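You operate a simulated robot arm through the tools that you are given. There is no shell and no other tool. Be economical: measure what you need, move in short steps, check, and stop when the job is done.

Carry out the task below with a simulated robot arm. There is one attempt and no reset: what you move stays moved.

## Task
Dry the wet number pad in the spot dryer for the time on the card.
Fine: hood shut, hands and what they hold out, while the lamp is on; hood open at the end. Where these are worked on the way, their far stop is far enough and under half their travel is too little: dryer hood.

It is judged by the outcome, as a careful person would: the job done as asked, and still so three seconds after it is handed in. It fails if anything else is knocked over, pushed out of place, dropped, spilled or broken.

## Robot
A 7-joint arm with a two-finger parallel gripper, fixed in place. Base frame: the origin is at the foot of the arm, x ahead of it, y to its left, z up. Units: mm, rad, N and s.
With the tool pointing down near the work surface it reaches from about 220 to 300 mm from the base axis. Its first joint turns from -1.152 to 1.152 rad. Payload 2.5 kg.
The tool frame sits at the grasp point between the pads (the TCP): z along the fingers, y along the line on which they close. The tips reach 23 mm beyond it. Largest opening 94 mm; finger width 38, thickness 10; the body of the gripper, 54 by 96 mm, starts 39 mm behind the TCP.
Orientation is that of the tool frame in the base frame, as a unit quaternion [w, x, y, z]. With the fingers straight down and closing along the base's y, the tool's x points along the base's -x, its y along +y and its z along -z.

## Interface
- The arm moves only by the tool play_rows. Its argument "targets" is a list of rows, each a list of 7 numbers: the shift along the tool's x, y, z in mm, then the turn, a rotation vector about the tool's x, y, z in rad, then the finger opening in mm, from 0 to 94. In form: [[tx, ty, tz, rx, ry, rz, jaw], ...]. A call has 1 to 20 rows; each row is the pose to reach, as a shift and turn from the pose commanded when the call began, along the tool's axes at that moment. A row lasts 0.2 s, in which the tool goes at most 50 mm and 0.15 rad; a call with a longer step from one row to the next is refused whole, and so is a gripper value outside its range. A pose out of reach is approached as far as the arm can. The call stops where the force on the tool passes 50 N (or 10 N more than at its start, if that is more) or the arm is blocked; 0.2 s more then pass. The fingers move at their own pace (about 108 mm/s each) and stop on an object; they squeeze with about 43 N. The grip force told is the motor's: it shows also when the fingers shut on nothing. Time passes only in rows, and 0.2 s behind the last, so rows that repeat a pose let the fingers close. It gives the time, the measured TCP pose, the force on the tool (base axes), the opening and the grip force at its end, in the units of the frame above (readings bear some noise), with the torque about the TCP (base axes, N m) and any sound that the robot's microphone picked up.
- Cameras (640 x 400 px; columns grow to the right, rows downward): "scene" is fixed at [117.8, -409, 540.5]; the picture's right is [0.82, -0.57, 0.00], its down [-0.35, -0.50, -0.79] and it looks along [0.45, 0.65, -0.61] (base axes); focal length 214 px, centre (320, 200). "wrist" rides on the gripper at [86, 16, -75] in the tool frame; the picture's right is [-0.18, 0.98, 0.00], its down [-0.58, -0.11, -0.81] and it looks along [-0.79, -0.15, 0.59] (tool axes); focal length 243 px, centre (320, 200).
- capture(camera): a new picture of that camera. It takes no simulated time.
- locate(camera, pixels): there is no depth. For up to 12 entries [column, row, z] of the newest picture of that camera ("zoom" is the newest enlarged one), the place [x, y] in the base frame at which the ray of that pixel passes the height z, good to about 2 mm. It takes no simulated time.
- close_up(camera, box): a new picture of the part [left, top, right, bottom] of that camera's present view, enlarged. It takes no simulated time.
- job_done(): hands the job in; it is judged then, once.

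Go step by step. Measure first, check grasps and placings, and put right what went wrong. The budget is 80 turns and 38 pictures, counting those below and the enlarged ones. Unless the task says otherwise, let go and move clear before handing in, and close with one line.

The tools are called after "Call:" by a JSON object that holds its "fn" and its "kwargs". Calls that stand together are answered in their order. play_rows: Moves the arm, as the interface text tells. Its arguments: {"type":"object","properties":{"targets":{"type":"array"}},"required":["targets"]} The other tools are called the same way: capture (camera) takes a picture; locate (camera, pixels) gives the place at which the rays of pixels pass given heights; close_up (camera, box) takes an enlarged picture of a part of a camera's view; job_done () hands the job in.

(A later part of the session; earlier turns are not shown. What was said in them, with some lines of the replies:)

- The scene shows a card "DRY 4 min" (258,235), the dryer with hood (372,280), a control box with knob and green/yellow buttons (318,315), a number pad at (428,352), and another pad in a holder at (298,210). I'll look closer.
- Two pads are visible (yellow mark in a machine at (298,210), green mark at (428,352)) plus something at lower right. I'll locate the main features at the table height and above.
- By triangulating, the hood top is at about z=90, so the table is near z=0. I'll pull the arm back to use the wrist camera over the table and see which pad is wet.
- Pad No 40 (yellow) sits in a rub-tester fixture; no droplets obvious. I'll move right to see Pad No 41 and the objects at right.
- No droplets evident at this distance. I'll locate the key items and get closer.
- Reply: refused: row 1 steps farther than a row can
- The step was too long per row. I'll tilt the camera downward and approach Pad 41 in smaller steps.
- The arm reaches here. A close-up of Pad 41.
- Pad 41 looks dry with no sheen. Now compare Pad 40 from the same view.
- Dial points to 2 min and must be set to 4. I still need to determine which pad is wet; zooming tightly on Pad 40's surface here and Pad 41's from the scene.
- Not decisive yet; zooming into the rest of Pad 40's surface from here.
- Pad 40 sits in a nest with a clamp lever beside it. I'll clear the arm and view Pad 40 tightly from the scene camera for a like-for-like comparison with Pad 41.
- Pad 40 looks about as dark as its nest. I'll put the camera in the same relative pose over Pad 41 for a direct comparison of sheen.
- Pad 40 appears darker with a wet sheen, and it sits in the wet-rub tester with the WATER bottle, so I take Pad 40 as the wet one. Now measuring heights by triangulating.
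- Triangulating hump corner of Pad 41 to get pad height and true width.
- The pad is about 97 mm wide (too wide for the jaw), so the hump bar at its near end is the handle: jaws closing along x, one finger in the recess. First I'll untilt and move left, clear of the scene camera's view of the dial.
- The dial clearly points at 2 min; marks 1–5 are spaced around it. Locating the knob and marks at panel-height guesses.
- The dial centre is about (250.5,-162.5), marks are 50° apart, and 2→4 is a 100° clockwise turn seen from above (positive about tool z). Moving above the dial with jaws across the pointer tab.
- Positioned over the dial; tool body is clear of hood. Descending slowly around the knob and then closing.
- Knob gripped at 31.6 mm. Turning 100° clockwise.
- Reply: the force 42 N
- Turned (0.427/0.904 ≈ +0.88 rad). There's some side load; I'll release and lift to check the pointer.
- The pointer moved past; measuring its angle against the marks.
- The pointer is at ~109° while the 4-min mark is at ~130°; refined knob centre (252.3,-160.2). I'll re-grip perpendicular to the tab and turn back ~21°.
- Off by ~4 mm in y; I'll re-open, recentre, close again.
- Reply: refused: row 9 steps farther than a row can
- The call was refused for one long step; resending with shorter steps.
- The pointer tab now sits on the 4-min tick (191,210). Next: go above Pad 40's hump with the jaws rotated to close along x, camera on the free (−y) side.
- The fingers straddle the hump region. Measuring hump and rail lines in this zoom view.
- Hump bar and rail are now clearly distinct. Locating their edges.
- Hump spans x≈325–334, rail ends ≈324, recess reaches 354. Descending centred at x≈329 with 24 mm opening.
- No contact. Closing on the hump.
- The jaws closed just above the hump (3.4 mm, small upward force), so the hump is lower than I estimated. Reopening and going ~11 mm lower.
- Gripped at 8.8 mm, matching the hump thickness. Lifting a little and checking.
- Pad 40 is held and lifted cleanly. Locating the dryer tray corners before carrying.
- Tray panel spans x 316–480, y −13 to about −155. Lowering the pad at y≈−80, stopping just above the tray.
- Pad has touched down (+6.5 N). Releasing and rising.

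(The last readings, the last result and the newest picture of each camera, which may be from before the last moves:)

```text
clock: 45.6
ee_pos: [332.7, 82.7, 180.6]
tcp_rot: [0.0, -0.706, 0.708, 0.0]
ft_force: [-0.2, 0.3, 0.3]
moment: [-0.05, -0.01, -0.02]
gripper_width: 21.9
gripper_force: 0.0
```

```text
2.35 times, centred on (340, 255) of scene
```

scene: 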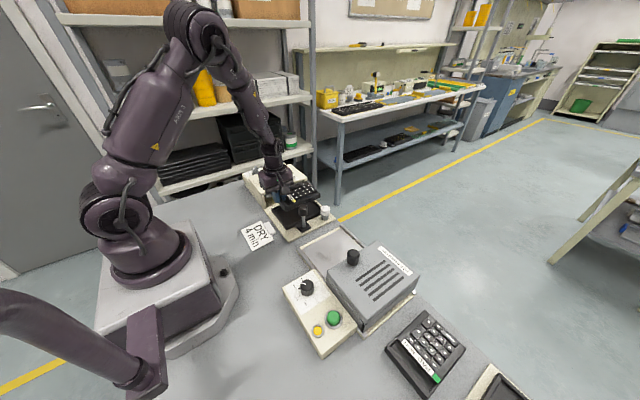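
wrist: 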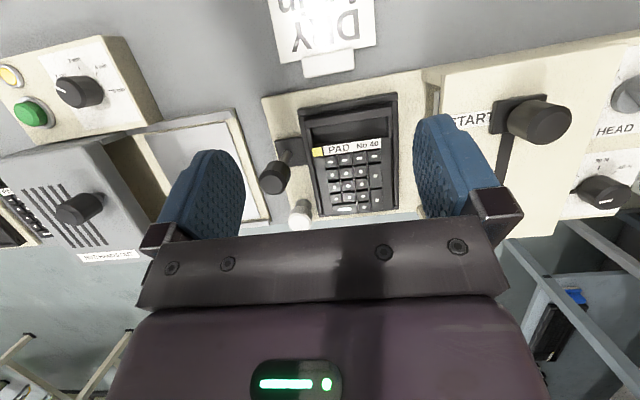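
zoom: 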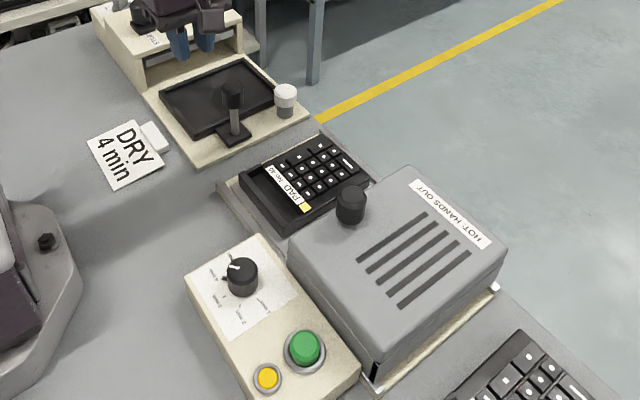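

Pad 40 lies properly in the dryer tray. Now going above the hood knob (~(369,−185)) with jaws closing along y to slide the hood shut.

Call:
{"fn": "play_rows", "kwargs": {"targets": [[22, -3, 0, 0, 0, 0.131, 60], [44, -6, 0, 0, 0, 0.262, 60], [67, -9, 0, 0, 0, 0.393, 60], [89, -12, 0, 0, 0, 0.524, 60], [112, -15, 0, 0, 0, 0.655, 60], [134, -18, 0, 0, 0, 0.785, 60], [156, -21, 0, 0, 0, 0.916, 60], [179, -24, 0, 0, 0, 1.047, 60], [201, -27, 0, 0, 0, 1.178, 60], [223, -30, 0, 0, 0, 1.309, 60], [246, -33, 0, 0, 0, 1.44, 60], [268, -36, 0, 0, 0, 1.571, 60], [268, -36, 20, 0, 0, 1.571, 60], [268, -36, 30, 0, 0, 1.571, 60], [268, -36, 30, 0, 0, 1.571, 60]]}}

Call:
{"fn": "play_rows", "kwargs": {"targets": [[0, 0, 12, 0, 0, 0, 60], [0, 0, 22, 0, 0, 0, 60], [0, 0, 30, 0, 0, 0, 60], [0, 0, 30, 0, 0, 0, 60]]}}

```text
clock: 48.8
ee_pos: [365.4, -186.5, 147.9]
tcp_rot: [0.0, 0.001, 1.0, 0.0]
ft_force: [0.4, -0.1, -0.1]
moment: [-0.03, 0.02, 0.01]
gripper_width: 60.1
gripper_force: 0.1
```

```text
clock: 49.8
ee_pos: [366.4, -187.3, 118.6]
tcp_rot: [0.0, 0.0, 1.0, 0.0]
ft_force: [0.7, -0.2, 0.8]
moment: [0.04, 0.0, 0.03]
gripper_width: 60.0
gripper_force: 0.1
```

Clear around the knob; closing on it.

Call:
{"fn": "play_rows", "kwargs": {"targets": [[0, 0, 0, 0, 0, 0, 35], [0, 0, 0, 0, 0, 0, 15], [0, 0, 0, 0, 0, 0, 10], [0, 0, 0, 0, 0, 0, 10]]}}

```text
clock: 50.8
ee_pos: [366.4, -185.5, 118.9]
tcp_rot: [0.0, 0.001, 1.0, 0.0]
ft_force: [-0.6, -0.1, -3.1]
moment: [-0.39, -0.39, -0.14]
gripper_width: 29.7
gripper_force: 45.3
```

Knob gripped (29.7 mm). Sliding +y.

Call:
{"fn": "play_rows", "kwargs": {"targets": [[0, 8, 0, 0, 0, 0, 10], [0, 18, 0, 0, 0, 0, 10], [0, 30, 0, 0, 0, 0, 10], [0, 42, 0, 0, 0, 0, 10], [0, 54, 0, 0, 0, 0, 10]]}}

```text
clock: 52.0
ee_pos: [366.2, -130.5, 120.5]
tcp_rot: [-0.002, 0.0, 1.0, 0.001]
ft_force: [4.6, -2.3, -33.3]
moment: [-0.65, 0.03, 0.03]
gripper_width: 30.1
gripper_force: 44.8
```

Slides with little y force but a −33 N vertical force has built up; I'll ease 3 mm lower and see how it reacts.

Call:
{"fn": "play_rows", "kwargs": {"targets": [[0, 0, 1.5, 0, 0, 0, 10], [0, 0, 3, 0, 0, 0, 10], [0, 0, 3, 0, 0, 0, 10]]}}

```text
clock: 52.8
ee_pos: [367.8, -132.9, 118.9]
tcp_rot: [0.0, 0.002, 1.0, -0.001]
ft_force: [-20.4, -2.1, 26.9]
moment: [0.65, 0.08, -0.05]
gripper_width: 29.9
gripper_force: 44.7
```

It's just a stiff guide: neutral is ~1.5 mm back up. Continuing the slide.

Call:
{"fn": "play_rows", "kwargs": {"targets": [[0, 0, -1.4, 0, 0, 0, 10], [0, 12, -1.4, 0, 0, 0, 10], [0, 24, -1.4, 0, 0, 0, 10], [0, 36, -1.4, 0, 0, 0, 10], [0, 48, -1.4, 0, 0, 0, 10], [0, 60, -1.4, 0, 0, 0, 10]]}}

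```text
clock: 54.2
ee_pos: [366.8, -72.0, 118.5]
tcp_rot: [0.0, 0.002, 1.0, 0.0]
ft_force: [1.8, -1.9, 2.0]
moment: [0.4, 0.49, -0.11]
gripper_width: 29.8
gripper_force: 45.0
```

Call:
{"fn": "play_rows", "kwargs": {"targets": [[0, 10, 0, 0, 0, 0, 10], [0, 18, 0, 0, 0, 0, 10], [0, 26, 0, 0, 0, 0, 10], [0, 34, 0, 0, 0, 0, 10], [0, 42, 0, 0, 0, 0, 10], [0, 50, 0, 0, 0, 0, 10]]}}

```text
clock: 55.6
ee_pos: [368.1, -36.8, 118.8]
tcp_rot: [0.0, 0.008, 1.0, -0.007]
ft_force: [2.8, -3.3, -1.7]
moment: [1.21, 0.45, 0.18]
gripper_width: 29.9
gripper_force: 45.5
stopped in row 6: the force on the tool passed its limit at 57 N (the readings are from after the stop); the commanded pose is now the measured one
```

The hood hit its far stop at y≈−37 after 150 mm: shut. Releasing, rising, and heading above the green button with jaws closed.

Call:
{"fn": "play_rows", "kwargs": {"targets": [[0, 0, 0, 0, 0, 0, 60], [0, 0, 0, 0, 0, 0, 60], [0, 0, -30, 0, 0, 0, 60], [0, 0, -70, 0, 0, 0, 40], [20, -40, -70, 0, 0, 0, 10], [40, -80, -70, 0, 0, 0, 0], [60, -120, -70, 0, 0, 0, 0], [80, -160, -70, 0, 0, 0, 0], [100, -195, -60, 0, 0, 0, 0], [105, -213, -25, 0, 0, 0, 0], [105, -213, 10, 0, 0, 0, 0], [105, -213, 20, 0, 0, 0, 0], [105, -213, 20, 0, 0, 0, 0]]}}

Call:
{"fn": "close_up", "kwargs": {"camera": "scene", "box": [260, 210, 430, 360]}}

```text
clock: 58.4
ee_pos: [259.8, -249.8, 98.9]
tcp_rot: [0.001, 0.009, 1.0, -0.007]
ft_force: [0.0, 0.5, 0.2]
moment: [-0.03, -0.01, -0.07]
gripper_width: 0.2
gripper_force: 42.1
```

```text
2.67 times, centred on (345, 285) of scene
```

zoom: 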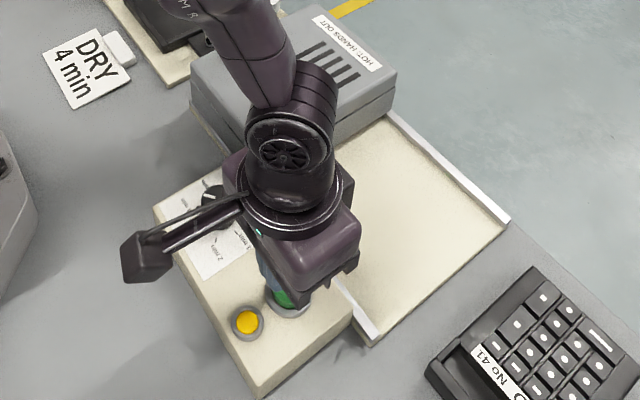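

Hood is shut and the fingers hover over the green button. Pressing down gently.

Call:
{"fn": "play_rows", "kwargs": {"targets": [[-3.5, 0, 8, 0, 0, 0, 0], [-3.5, 0, 14, 0, 0, 0, 0], [-3.5, 0, 18, 0, 0, 0, 0], [-3.5, 0, 21, 0, 0, 0, 0], [-3.5, 0, 24, 0, 0, 0, 0], [-3.5, 0, 26, 0, 0, 0, 0]]}}

```text
clock: 59.8
ee_pos: [262.6, -247.9, 75.0]
tcp_rot: [0.001, 0.008, 1.0, -0.007]
ft_force: [-0.8, 0.9, 1.4]
moment: [-0.02, 0.04, 0.0]
gripper_width: 0.0
gripper_force: 42.3
```

Call:
{"fn": "play_rows", "kwargs": {"targets": [[0, 0, 2, 0, 0, 0, 0], [0, 0, 4, 0, 0, 0, 0], [0, 0, 6, 0, 0, 0, 0], [0, 0, 8, 0, 0, 0, 0]]}}

```text
clock: 60.8
ee_pos: [262.8, -248.1, 67.8]
tcp_rot: [0.002, 0.008, 1.0, -0.008]
ft_force: [-4.5, 5.3, 27.7]
moment: [0.16, 0.2, -0.05]
gripper_width: 0.0
gripper_force: 42.4
```

Call:
{"fn": "play_rows", "kwargs": {"targets": [[0, 0, 1, 0, 0, 0, 0], [0, 0, 2, 0, 0, 0, 0]]}}

```text
clock: 61.4
ee_pos: [263.2, -247.9, 66.9]
tcp_rot: [0.003, 0.009, 1.0, -0.008]
ft_force: [-6.4, 6.2, 44.0]
moment: [0.16, 0.26, 0.21]
gripper_width: 0.3
gripper_force: 41.7
```

Pressed to 44 N, button seems bottomed. Rising clear, listening for sound, then checking the lamp.

Call:
{"fn": "play_rows", "kwargs": {"targets": [[0, 0, -10, 0, 0, 0, 0], [0, 0, -40, 0, 0, 0, 0], [0, 0, -80, 0, 0, 0, 0], [30, 40, -110, 0, 0, 0, 0], [40, 85, -120, 0, 0, 0, 0], [40, 130, -120, 0, 0, 0, 0]]}}

Call:
{"fn": "close_up", "kwargs": {"camera": "scene", "box": [260, 210, 430, 360]}}

```text
refused: row 4 steps farther than a row can; nothing moved
```

```text
2.67 times, centred on (345, 285) of scene
```

zoom: 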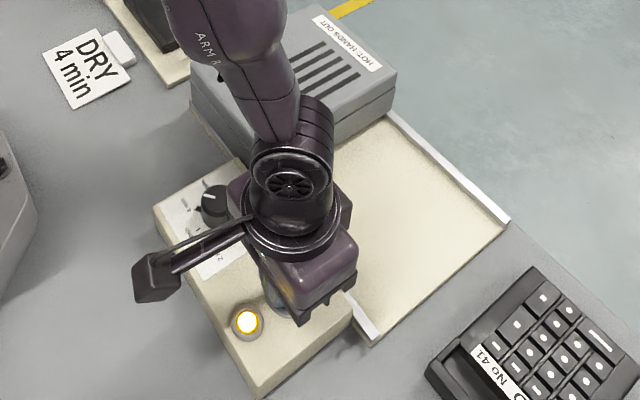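

The yellow indicator lamp (248,322) is lit: the dryer is running. Rising straight up and waiting clear.

Call:
{"fn": "play_rows", "kwargs": {"targets": [[0, 0, -10, 0, 0, 0, 0], [0, 0, -40, 0, 0, 0, 0], [0, 0, -80, 0, 0, 0, 0], [0, 0, -120, 0, 0, 0, 0], [0, 0, -120, 0, 0, 0, 0], [0, 0, -120, 0, 0, 0, 0], [0, 0, -120, 0, 0, 0, 0], [0, 0, -120, 0, 0, 0, 0], [0, 0, -120, 0, 0, 0, 0], [0, 0, -120, 0, 0, 0, 0]]}}

```text
clock: 63.6
ee_pos: [262.1, -245.8, 184.9]
tcp_rot: [0.001, 0.008, 1.0, -0.007]
ft_force: [0.8, -0.1, 0.3]
moment: [-0.01, -0.04, 0.01]
gripper_width: 0.2
gripper_force: 42.0
```

Waiting, listening for an end-of-cycle sound.

Call:
{"fn": "play_rows", "kwargs": {"targets": [[0, 0, 0, 0, 0, 0, 0], [0, 0, 0, 0, 0, 0, 0], [0, 0, 0, 0, 0, 0, 0], [0, 0, 0, 0, 0, 0, 0], [0, 0, 0, 0, 0, 0, 0], [0, 0, 0, 0, 0, 0, 0], [0, 0, 0, 0, 0, 0, 0], [0, 0, 0, 0, 0, 0, 0], [0, 0, 0, 0, 0, 0, 0], [0, 0, 0, 0, 0, 0, 0], [0, 0, 0, 0, 0, 0, 0], [0, 0, 0, 0, 0, 0, 0], [0, 0, 0, 0, 0, 0, 0], [0, 0, 0, 0, 0, 0, 0], [0, 0, 0, 0, 0, 0, 0], [0, 0, 0, 0, 0, 0, 0], [0, 0, 0, 0, 0, 0, 0], [0, 0, 0, 0, 0, 0, 0], [0, 0, 0, 0, 0, 0, 0], [0, 0, 0, 0, 0, 0, 0]]}}

Call:
{"fn": "play_rows", "kwargs": {"targets": [[0, 0, 0, 0, 0, 0, 0], [0, 0, 0, 0, 0, 0, 0], [0, 0, 0, 0, 0, 0, 0], [0, 0, 0, 0, 0, 0, 0], [0, 0, 0, 0, 0, 0, 0], [0, 0, 0, 0, 0, 0, 0], [0, 0, 0, 0, 0, 0, 0], [0, 0, 0, 0, 0, 0, 0], [0, 0, 0, 0, 0, 0, 0], [0, 0, 0, 0, 0, 0, 0], [0, 0, 0, 0, 0, 0, 0], [0, 0, 0, 0, 0, 0, 0], [0, 0, 0, 0, 0, 0, 0], [0, 0, 0, 0, 0, 0, 0], [0, 0, 0, 0, 0, 0, 0], [0, 0, 0, 0, 0, 0, 0], [0, 0, 0, 0, 0, 0, 0], [0, 0, 0, 0, 0, 0, 0], [0, 0, 0, 0, 0, 0, 0], [0, 0, 0, 0, 0, 0, 0]]}}

Call:
{"fn": "play_rows", "kwargs": {"targets": [[0, 0, 0, 0, 0, 0, 0], [0, 0, 0, 0, 0, 0, 0], [0, 0, 0, 0, 0, 0, 0], [0, 0, 0, 0, 0, 0, 0], [0, 0, 0, 0, 0, 0, 0], [0, 0, 0, 0, 0, 0, 0], [0, 0, 0, 0, 0, 0, 0], [0, 0, 0, 0, 0, 0, 0], [0, 0, 0, 0, 0, 0, 0], [0, 0, 0, 0, 0, 0, 0], [0, 0, 0, 0, 0, 0, 0], [0, 0, 0, 0, 0, 0, 0], [0, 0, 0, 0, 0, 0, 0], [0, 0, 0, 0, 0, 0, 0], [0, 0, 0, 0, 0, 0, 0], [0, 0, 0, 0, 0, 0, 0], [0, 0, 0, 0, 0, 0, 0], [0, 0, 0, 0, 0, 0, 0], [0, 0, 0, 0, 0, 0, 0], [0, 0, 0, 0, 0, 0, 0]]}}

```text
clock: 67.8
ee_pos: [262.8, -246.3, 183.3]
tcp_rot: [0.0, 0.008, 1.0, -0.008]
ft_force: [-0.2, 0.6, 0.2]
moment: [0.0, 0.02, 0.02]
gripper_width: 0.0
gripper_force: 42.3
```

```text
clock: 72.0
ee_pos: [262.8, -245.7, 185.8]
tcp_rot: [0.001, 0.008, 1.0, -0.007]
ft_force: [0.1, 0.5, -0.1]
moment: [-0.01, 0.01, -0.03]
gripper_width: 0.1
gripper_force: 42.1
```

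```text
clock: 76.2
ee_pos: [262.8, -246.3, 185.0]
tcp_rot: [0.001, 0.009, 1.0, -0.007]
ft_force: [0.0, 0.7, -0.3]
moment: [-0.01, -0.02, -0.01]
gripper_width: 0.0
gripper_force: 42.3
```

No signal yet; continuing to wait.

Call:
{"fn": "play_rows", "kwargs": {"targets": [[0, 0, 0, 0, 0, 0, 0], [0, 0, 0, 0, 0, 0, 0], [0, 0, 0, 0, 0, 0, 0], [0, 0, 0, 0, 0, 0, 0], [0, 0, 0, 0, 0, 0, 0], [0, 0, 0, 0, 0, 0, 0], [0, 0, 0, 0, 0, 0, 0], [0, 0, 0, 0, 0, 0, 0], [0, 0, 0, 0, 0, 0, 0], [0, 0, 0, 0, 0, 0, 0], [0, 0, 0, 0, 0, 0, 0], [0, 0, 0, 0, 0, 0, 0], [0, 0, 0, 0, 0, 0, 0], [0, 0, 0, 0, 0, 0, 0], [0, 0, 0, 0, 0, 0, 0], [0, 0, 0, 0, 0, 0, 0], [0, 0, 0, 0, 0, 0, 0], [0, 0, 0, 0, 0, 0, 0], [0, 0, 0, 0, 0, 0, 0], [0, 0, 0, 0, 0, 0, 0]]}}

Call:
{"fn": "play_rows", "kwargs": {"targets": [[0, 0, 0, 0, 0, 0, 0], [0, 0, 0, 0, 0, 0, 0], [0, 0, 0, 0, 0, 0, 0], [0, 0, 0, 0, 0, 0, 0], [0, 0, 0, 0, 0, 0, 0], [0, 0, 0, 0, 0, 0, 0], [0, 0, 0, 0, 0, 0, 0], [0, 0, 0, 0, 0, 0, 0], [0, 0, 0, 0, 0, 0, 0], [0, 0, 0, 0, 0, 0, 0], [0, 0, 0, 0, 0, 0, 0], [0, 0, 0, 0, 0, 0, 0], [0, 0, 0, 0, 0, 0, 0], [0, 0, 0, 0, 0, 0, 0], [0, 0, 0, 0, 0, 0, 0], [0, 0, 0, 0, 0, 0, 0], [0, 0, 0, 0, 0, 0, 0], [0, 0, 0, 0, 0, 0, 0], [0, 0, 0, 0, 0, 0, 0], [0, 0, 0, 0, 0, 0, 0]]}}

Call:
{"fn": "play_rows", "kwargs": {"targets": [[0, 0, 0, 0, 0, 0, 0], [0, 0, 0, 0, 0, 0, 0], [0, 0, 0, 0, 0, 0, 0], [0, 0, 0, 0, 0, 0, 0], [0, 0, 0, 0, 0, 0, 0], [0, 0, 0, 0, 0, 0, 0], [0, 0, 0, 0, 0, 0, 0], [0, 0, 0, 0, 0, 0, 0], [0, 0, 0, 0, 0, 0, 0], [0, 0, 0, 0, 0, 0, 0], [0, 0, 0, 0, 0, 0, 0], [0, 0, 0, 0, 0, 0, 0], [0, 0, 0, 0, 0, 0, 0], [0, 0, 0, 0, 0, 0, 0], [0, 0, 0, 0, 0, 0, 0], [0, 0, 0, 0, 0, 0, 0], [0, 0, 0, 0, 0, 0, 0], [0, 0, 0, 0, 0, 0, 0], [0, 0, 0, 0, 0, 0, 0], [0, 0, 0, 0, 0, 0, 0]]}}

Call:
{"fn": "play_rows", "kwargs": {"targets": [[0, 0, 0, 0, 0, 0, 0], [0, 0, 0, 0, 0, 0, 0], [0, 0, 0, 0, 0, 0, 0], [0, 0, 0, 0, 0, 0, 0], [0, 0, 0, 0, 0, 0, 0], [0, 0, 0, 0, 0, 0, 0], [0, 0, 0, 0, 0, 0, 0], [0, 0, 0, 0, 0, 0, 0], [0, 0, 0, 0, 0, 0, 0], [0, 0, 0, 0, 0, 0, 0], [0, 0, 0, 0, 0, 0, 0], [0, 0, 0, 0, 0, 0, 0], [0, 0, 0, 0, 0, 0, 0], [0, 0, 0, 0, 0, 0, 0], [0, 0, 0, 0, 0, 0, 0], [0, 0, 0, 0, 0, 0, 0], [0, 0, 0, 0, 0, 0, 0], [0, 0, 0, 0, 0, 0, 0], [0, 0, 0, 0, 0, 0, 0], [0, 0, 0, 0, 0, 0, 0]]}}

Call:
{"fn": "play_rows", "kwargs": {"targets": [[0, 0, 0, 0, 0, 0, 0], [0, 0, 0, 0, 0, 0, 0], [0, 0, 0, 0, 0, 0, 0], [0, 0, 0, 0, 0, 0, 0], [0, 0, 0, 0, 0, 0, 0], [0, 0, 0, 0, 0, 0, 0], [0, 0, 0, 0, 0, 0, 0], [0, 0, 0, 0, 0, 0, 0], [0, 0, 0, 0, 0, 0, 0], [0, 0, 0, 0, 0, 0, 0], [0, 0, 0, 0, 0, 0, 0], [0, 0, 0, 0, 0, 0, 0], [0, 0, 0, 0, 0, 0, 0], [0, 0, 0, 0, 0, 0, 0], [0, 0, 0, 0, 0, 0, 0], [0, 0, 0, 0, 0, 0, 0], [0, 0, 0, 0, 0, 0, 0], [0, 0, 0, 0, 0, 0, 0], [0, 0, 0, 0, 0, 0, 0], [0, 0, 0, 0, 0, 0, 0]]}}

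Call:
{"fn": "play_rows", "kwargs": {"targets": [[0, 0, 0, 0, 0, 0, 0], [0, 0, 0, 0, 0, 0, 0], [0, 0, 0, 0, 0, 0, 0], [0, 0, 0, 0, 0, 0, 0], [0, 0, 0, 0, 0, 0, 0], [0, 0, 0, 0, 0, 0, 0], [0, 0, 0, 0, 0, 0, 0], [0, 0, 0, 0, 0, 0, 0], [0, 0, 0, 0, 0, 0, 0], [0, 0, 0, 0, 0, 0, 0], [0, 0, 0, 0, 0, 0, 0], [0, 0, 0, 0, 0, 0, 0], [0, 0, 0, 0, 0, 0, 0], [0, 0, 0, 0, 0, 0, 0], [0, 0, 0, 0, 0, 0, 0], [0, 0, 0, 0, 0, 0, 0], [0, 0, 0, 0, 0, 0, 0], [0, 0, 0, 0, 0, 0, 0], [0, 0, 0, 0, 0, 0, 0], [0, 0, 0, 0, 0, 0, 0]]}}

```text
clock: 80.4
ee_pos: [261.3, -244.8, 184.0]
tcp_rot: [0.0, 0.008, 1.0, -0.008]
ft_force: [0.1, -0.6, -0.9]
moment: [-0.02, -0.05, 0.02]
gripper_width: 0.1
gripper_force: 42.7
```

```text
clock: 84.6
ee_pos: [262.1, -245.3, 184.5]
tcp_rot: [0.001, 0.009, 1.0, -0.006]
ft_force: [0.2, -0.2, -0.5]
moment: [0.0, 0.0, 0.05]
gripper_width: 0.0
gripper_force: 42.6
```

```text
clock: 88.8
ee_pos: [261.9, -245.3, 184.3]
tcp_rot: [0.001, 0.009, 1.0, -0.008]
ft_force: [-0.6, -0.7, 0.3]
moment: [0.03, -0.01, -0.02]
gripper_width: 0.0
gripper_force: 42.4
```

```text
clock: 93.0
ee_pos: [262.1, -246.9, 184.2]
tcp_rot: [0.001, 0.009, 1.0, -0.007]
ft_force: [0.1, -0.4, 0.2]
moment: [0.02, -0.01, -0.02]
gripper_width: 0.0
gripper_force: 42.1
```

```text
clock: 97.2
ee_pos: [262.6, -246.0, 184.7]
tcp_rot: [0.001, 0.009, 1.0, -0.007]
ft_force: [0.2, 0.4, 0.3]
moment: [-0.02, 0.04, -0.02]
gripper_width: 0.0
gripper_force: 41.9
```

```text
clock: 101.4
ee_pos: [263.5, -245.5, 184.6]
tcp_rot: [0.0, 0.009, 1.0, -0.008]
ft_force: [-0.2, -0.1, 0.2]
moment: [0.03, 0.02, -0.01]
gripper_width: 0.1
gripper_force: 42.7
```

No sound yet at 40 s of drying. I'll use the last picture to see whether the indicator lamp is still lit.

Call:
{"fn": "close_up", "kwargs": {"camera": "scene", "box": [260, 210, 430, 360]}}

```text
2.67 times, centred on (345, 285) of scene
```

zoom: 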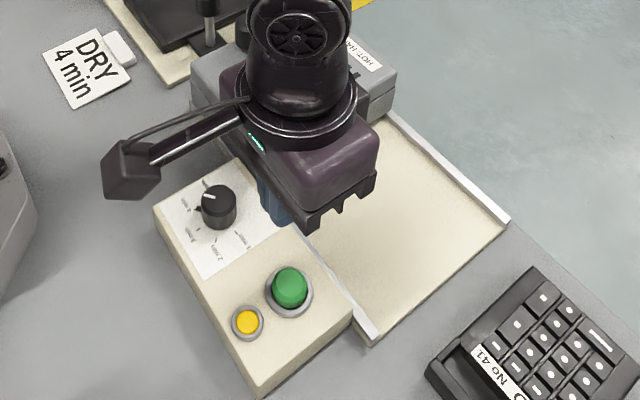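

The lamp (247,322) is off, dial still at 4 min, hood shut: drying is complete. Returning to the hood knob with jaws open.

Call:
{"fn": "play_rows", "kwargs": {"targets": [[-15, 30, 0, 0, 0, 0, 20], [-30, 62, 0, 0, 0, 0, 60], [-45, 95, 0, 0, 0, 0, 60], [-60, 127, 0, 0, 0, 0, 60], [-75, 160, 0, 0, 0, 0, 60], [-90, 190, 0, 0, 0, 0, 60], [-101.5, 213, 0, 0, 0, 0, 60], [-101.5, 213, 20, 0, 0, 0, 60], [-101.5, 213, 40, 0, 0, 0, 60], [-101.5, 213, 54, 0, 0, 0, 60], [-101.5, 213, 64, 0, 0, 0, 60], [-101.5, 213, 64, 0, 0, 0, 60]]}}

Call:
{"fn": "play_rows", "kwargs": {"targets": [[0, 0, 0, 0, 0, 0, 35], [0, 0, 0, 0, 0, 0, 15], [0, 0, 0, 0, 0, 0, 10], [0, 0, 0, 0, 0, 0, 10]]}}

```text
clock: 104.0
ee_pos: [369.9, -37.0, 117.8]
tcp_rot: [0.002, 0.008, 1.0, -0.007]
ft_force: [-0.6, 0.1, -0.4]
moment: [0.0, 0.02, 0.04]
gripper_width: 60.2
gripper_force: 0.1
```

```text
clock: 105.0
ee_pos: [369.7, -36.5, 118.5]
tcp_rot: [0.001, 0.009, 1.0, -0.007]
ft_force: [1.4, -1.9, -3.6]
moment: [1.18, 0.03, 0.09]
gripper_width: 29.8
gripper_force: 44.8
```

Knob gripped at 29.8 mm. Sliding the hood open.

Call:
{"fn": "play_rows", "kwargs": {"targets": [[0, -10, 0, 0, 0, 0, 10], [0, -20, 0, 0, 0, 0, 10], [0, -30, 0, 0, 0, 0, 10], [0, -40, 0, 0, 0, 0, 10], [0, -50, 0, 0, 0, 0, 10], [0, -60, 0, 0, 0, 0, 10], [0, -70, 0, 0, 0, 0, 10]]}}

```text
clock: 106.6
ee_pos: [368.5, -108.3, 119.6]
tcp_rot: [0.005, 0.009, 1.0, -0.007]
ft_force: [26.4, 2.4, -18.3]
moment: [1.13, -0.17, -0.15]
gripper_width: 30.1
gripper_force: 45.3
```

Call:
{"fn": "play_rows", "kwargs": {"targets": [[-1, -8, 0.8, 0, 0, 0, 10], [-1, -18, 0.8, 0, 0, 0, 10], [-1, -28, 0.8, 0, 0, 0, 10], [-1, -38, 0.8, 0, 0, 0, 10], [-1, -48, 0.8, 0, 0, 0, 10], [-1, -58, 0.8, 0, 0, 0, 10], [-1, -68, 0.8, 0, 0, 0, 10], [-1, -76, 0.8, 0, 0, 0, 10], [-1, -84, 0.8, 0, 0, 0, 10]]}}

```text
clock: 108.6
ee_pos: [367.3, -186.5, 119.7]
tcp_rot: [0.002, 0.006, 1.0, -0.006]
ft_force: [16.0, 16.0, 15.6]
moment: [0.81, -1.21, -0.33]
gripper_width: 30.1
gripper_force: 44.8
```

The hood is back at its starting stop (y≈−186, force building). Releasing and moving clear.

Call:
{"fn": "play_rows", "kwargs": {"targets": [[0, 0, 0, 0, 0, 0, 45], [0, 0, 0, 0, 0, 0, 60], [0, 0, 0, 0, 0, 0, 60], [0, 0, -15, 0, 0, 0, 60], [0, 0, -50, 0, 0, 0, 60], [0, 0, -95, 0, 0, 0, 60], [0, 0, -140, 0, 0, 0, 60], [40, 0, -150, 0, 0, 0, 60], [40, 0, -150, 0, 0, 0, 60]]}}

```text
clock: 110.6
ee_pos: [323.3, -186.8, 270.2]
tcp_rot: [0.001, 0.009, 1.0, -0.007]
ft_force: [0.4, -0.5, 0.0]
moment: [0.04, 0.04, -0.08]
gripper_width: 59.7
gripper_force: 0.2
```

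The arm is clear and empty-handed, the hood is open and the cycle has finished, so I'm handing in.

Call:
{"fn": "job_done", "kwargs": {}}

```text
The job is handed in.
```

I dried Pad No 40 in the spot dryer on the 4 min setting, with the hood shut and the arm clear; the lamp had gone out by my check about 40 s in, then I slid the hood back open. No water was visible on either pad: I picked No 40 because it sat in the tester with the WATER bottle and looked slightly darker than No 41.
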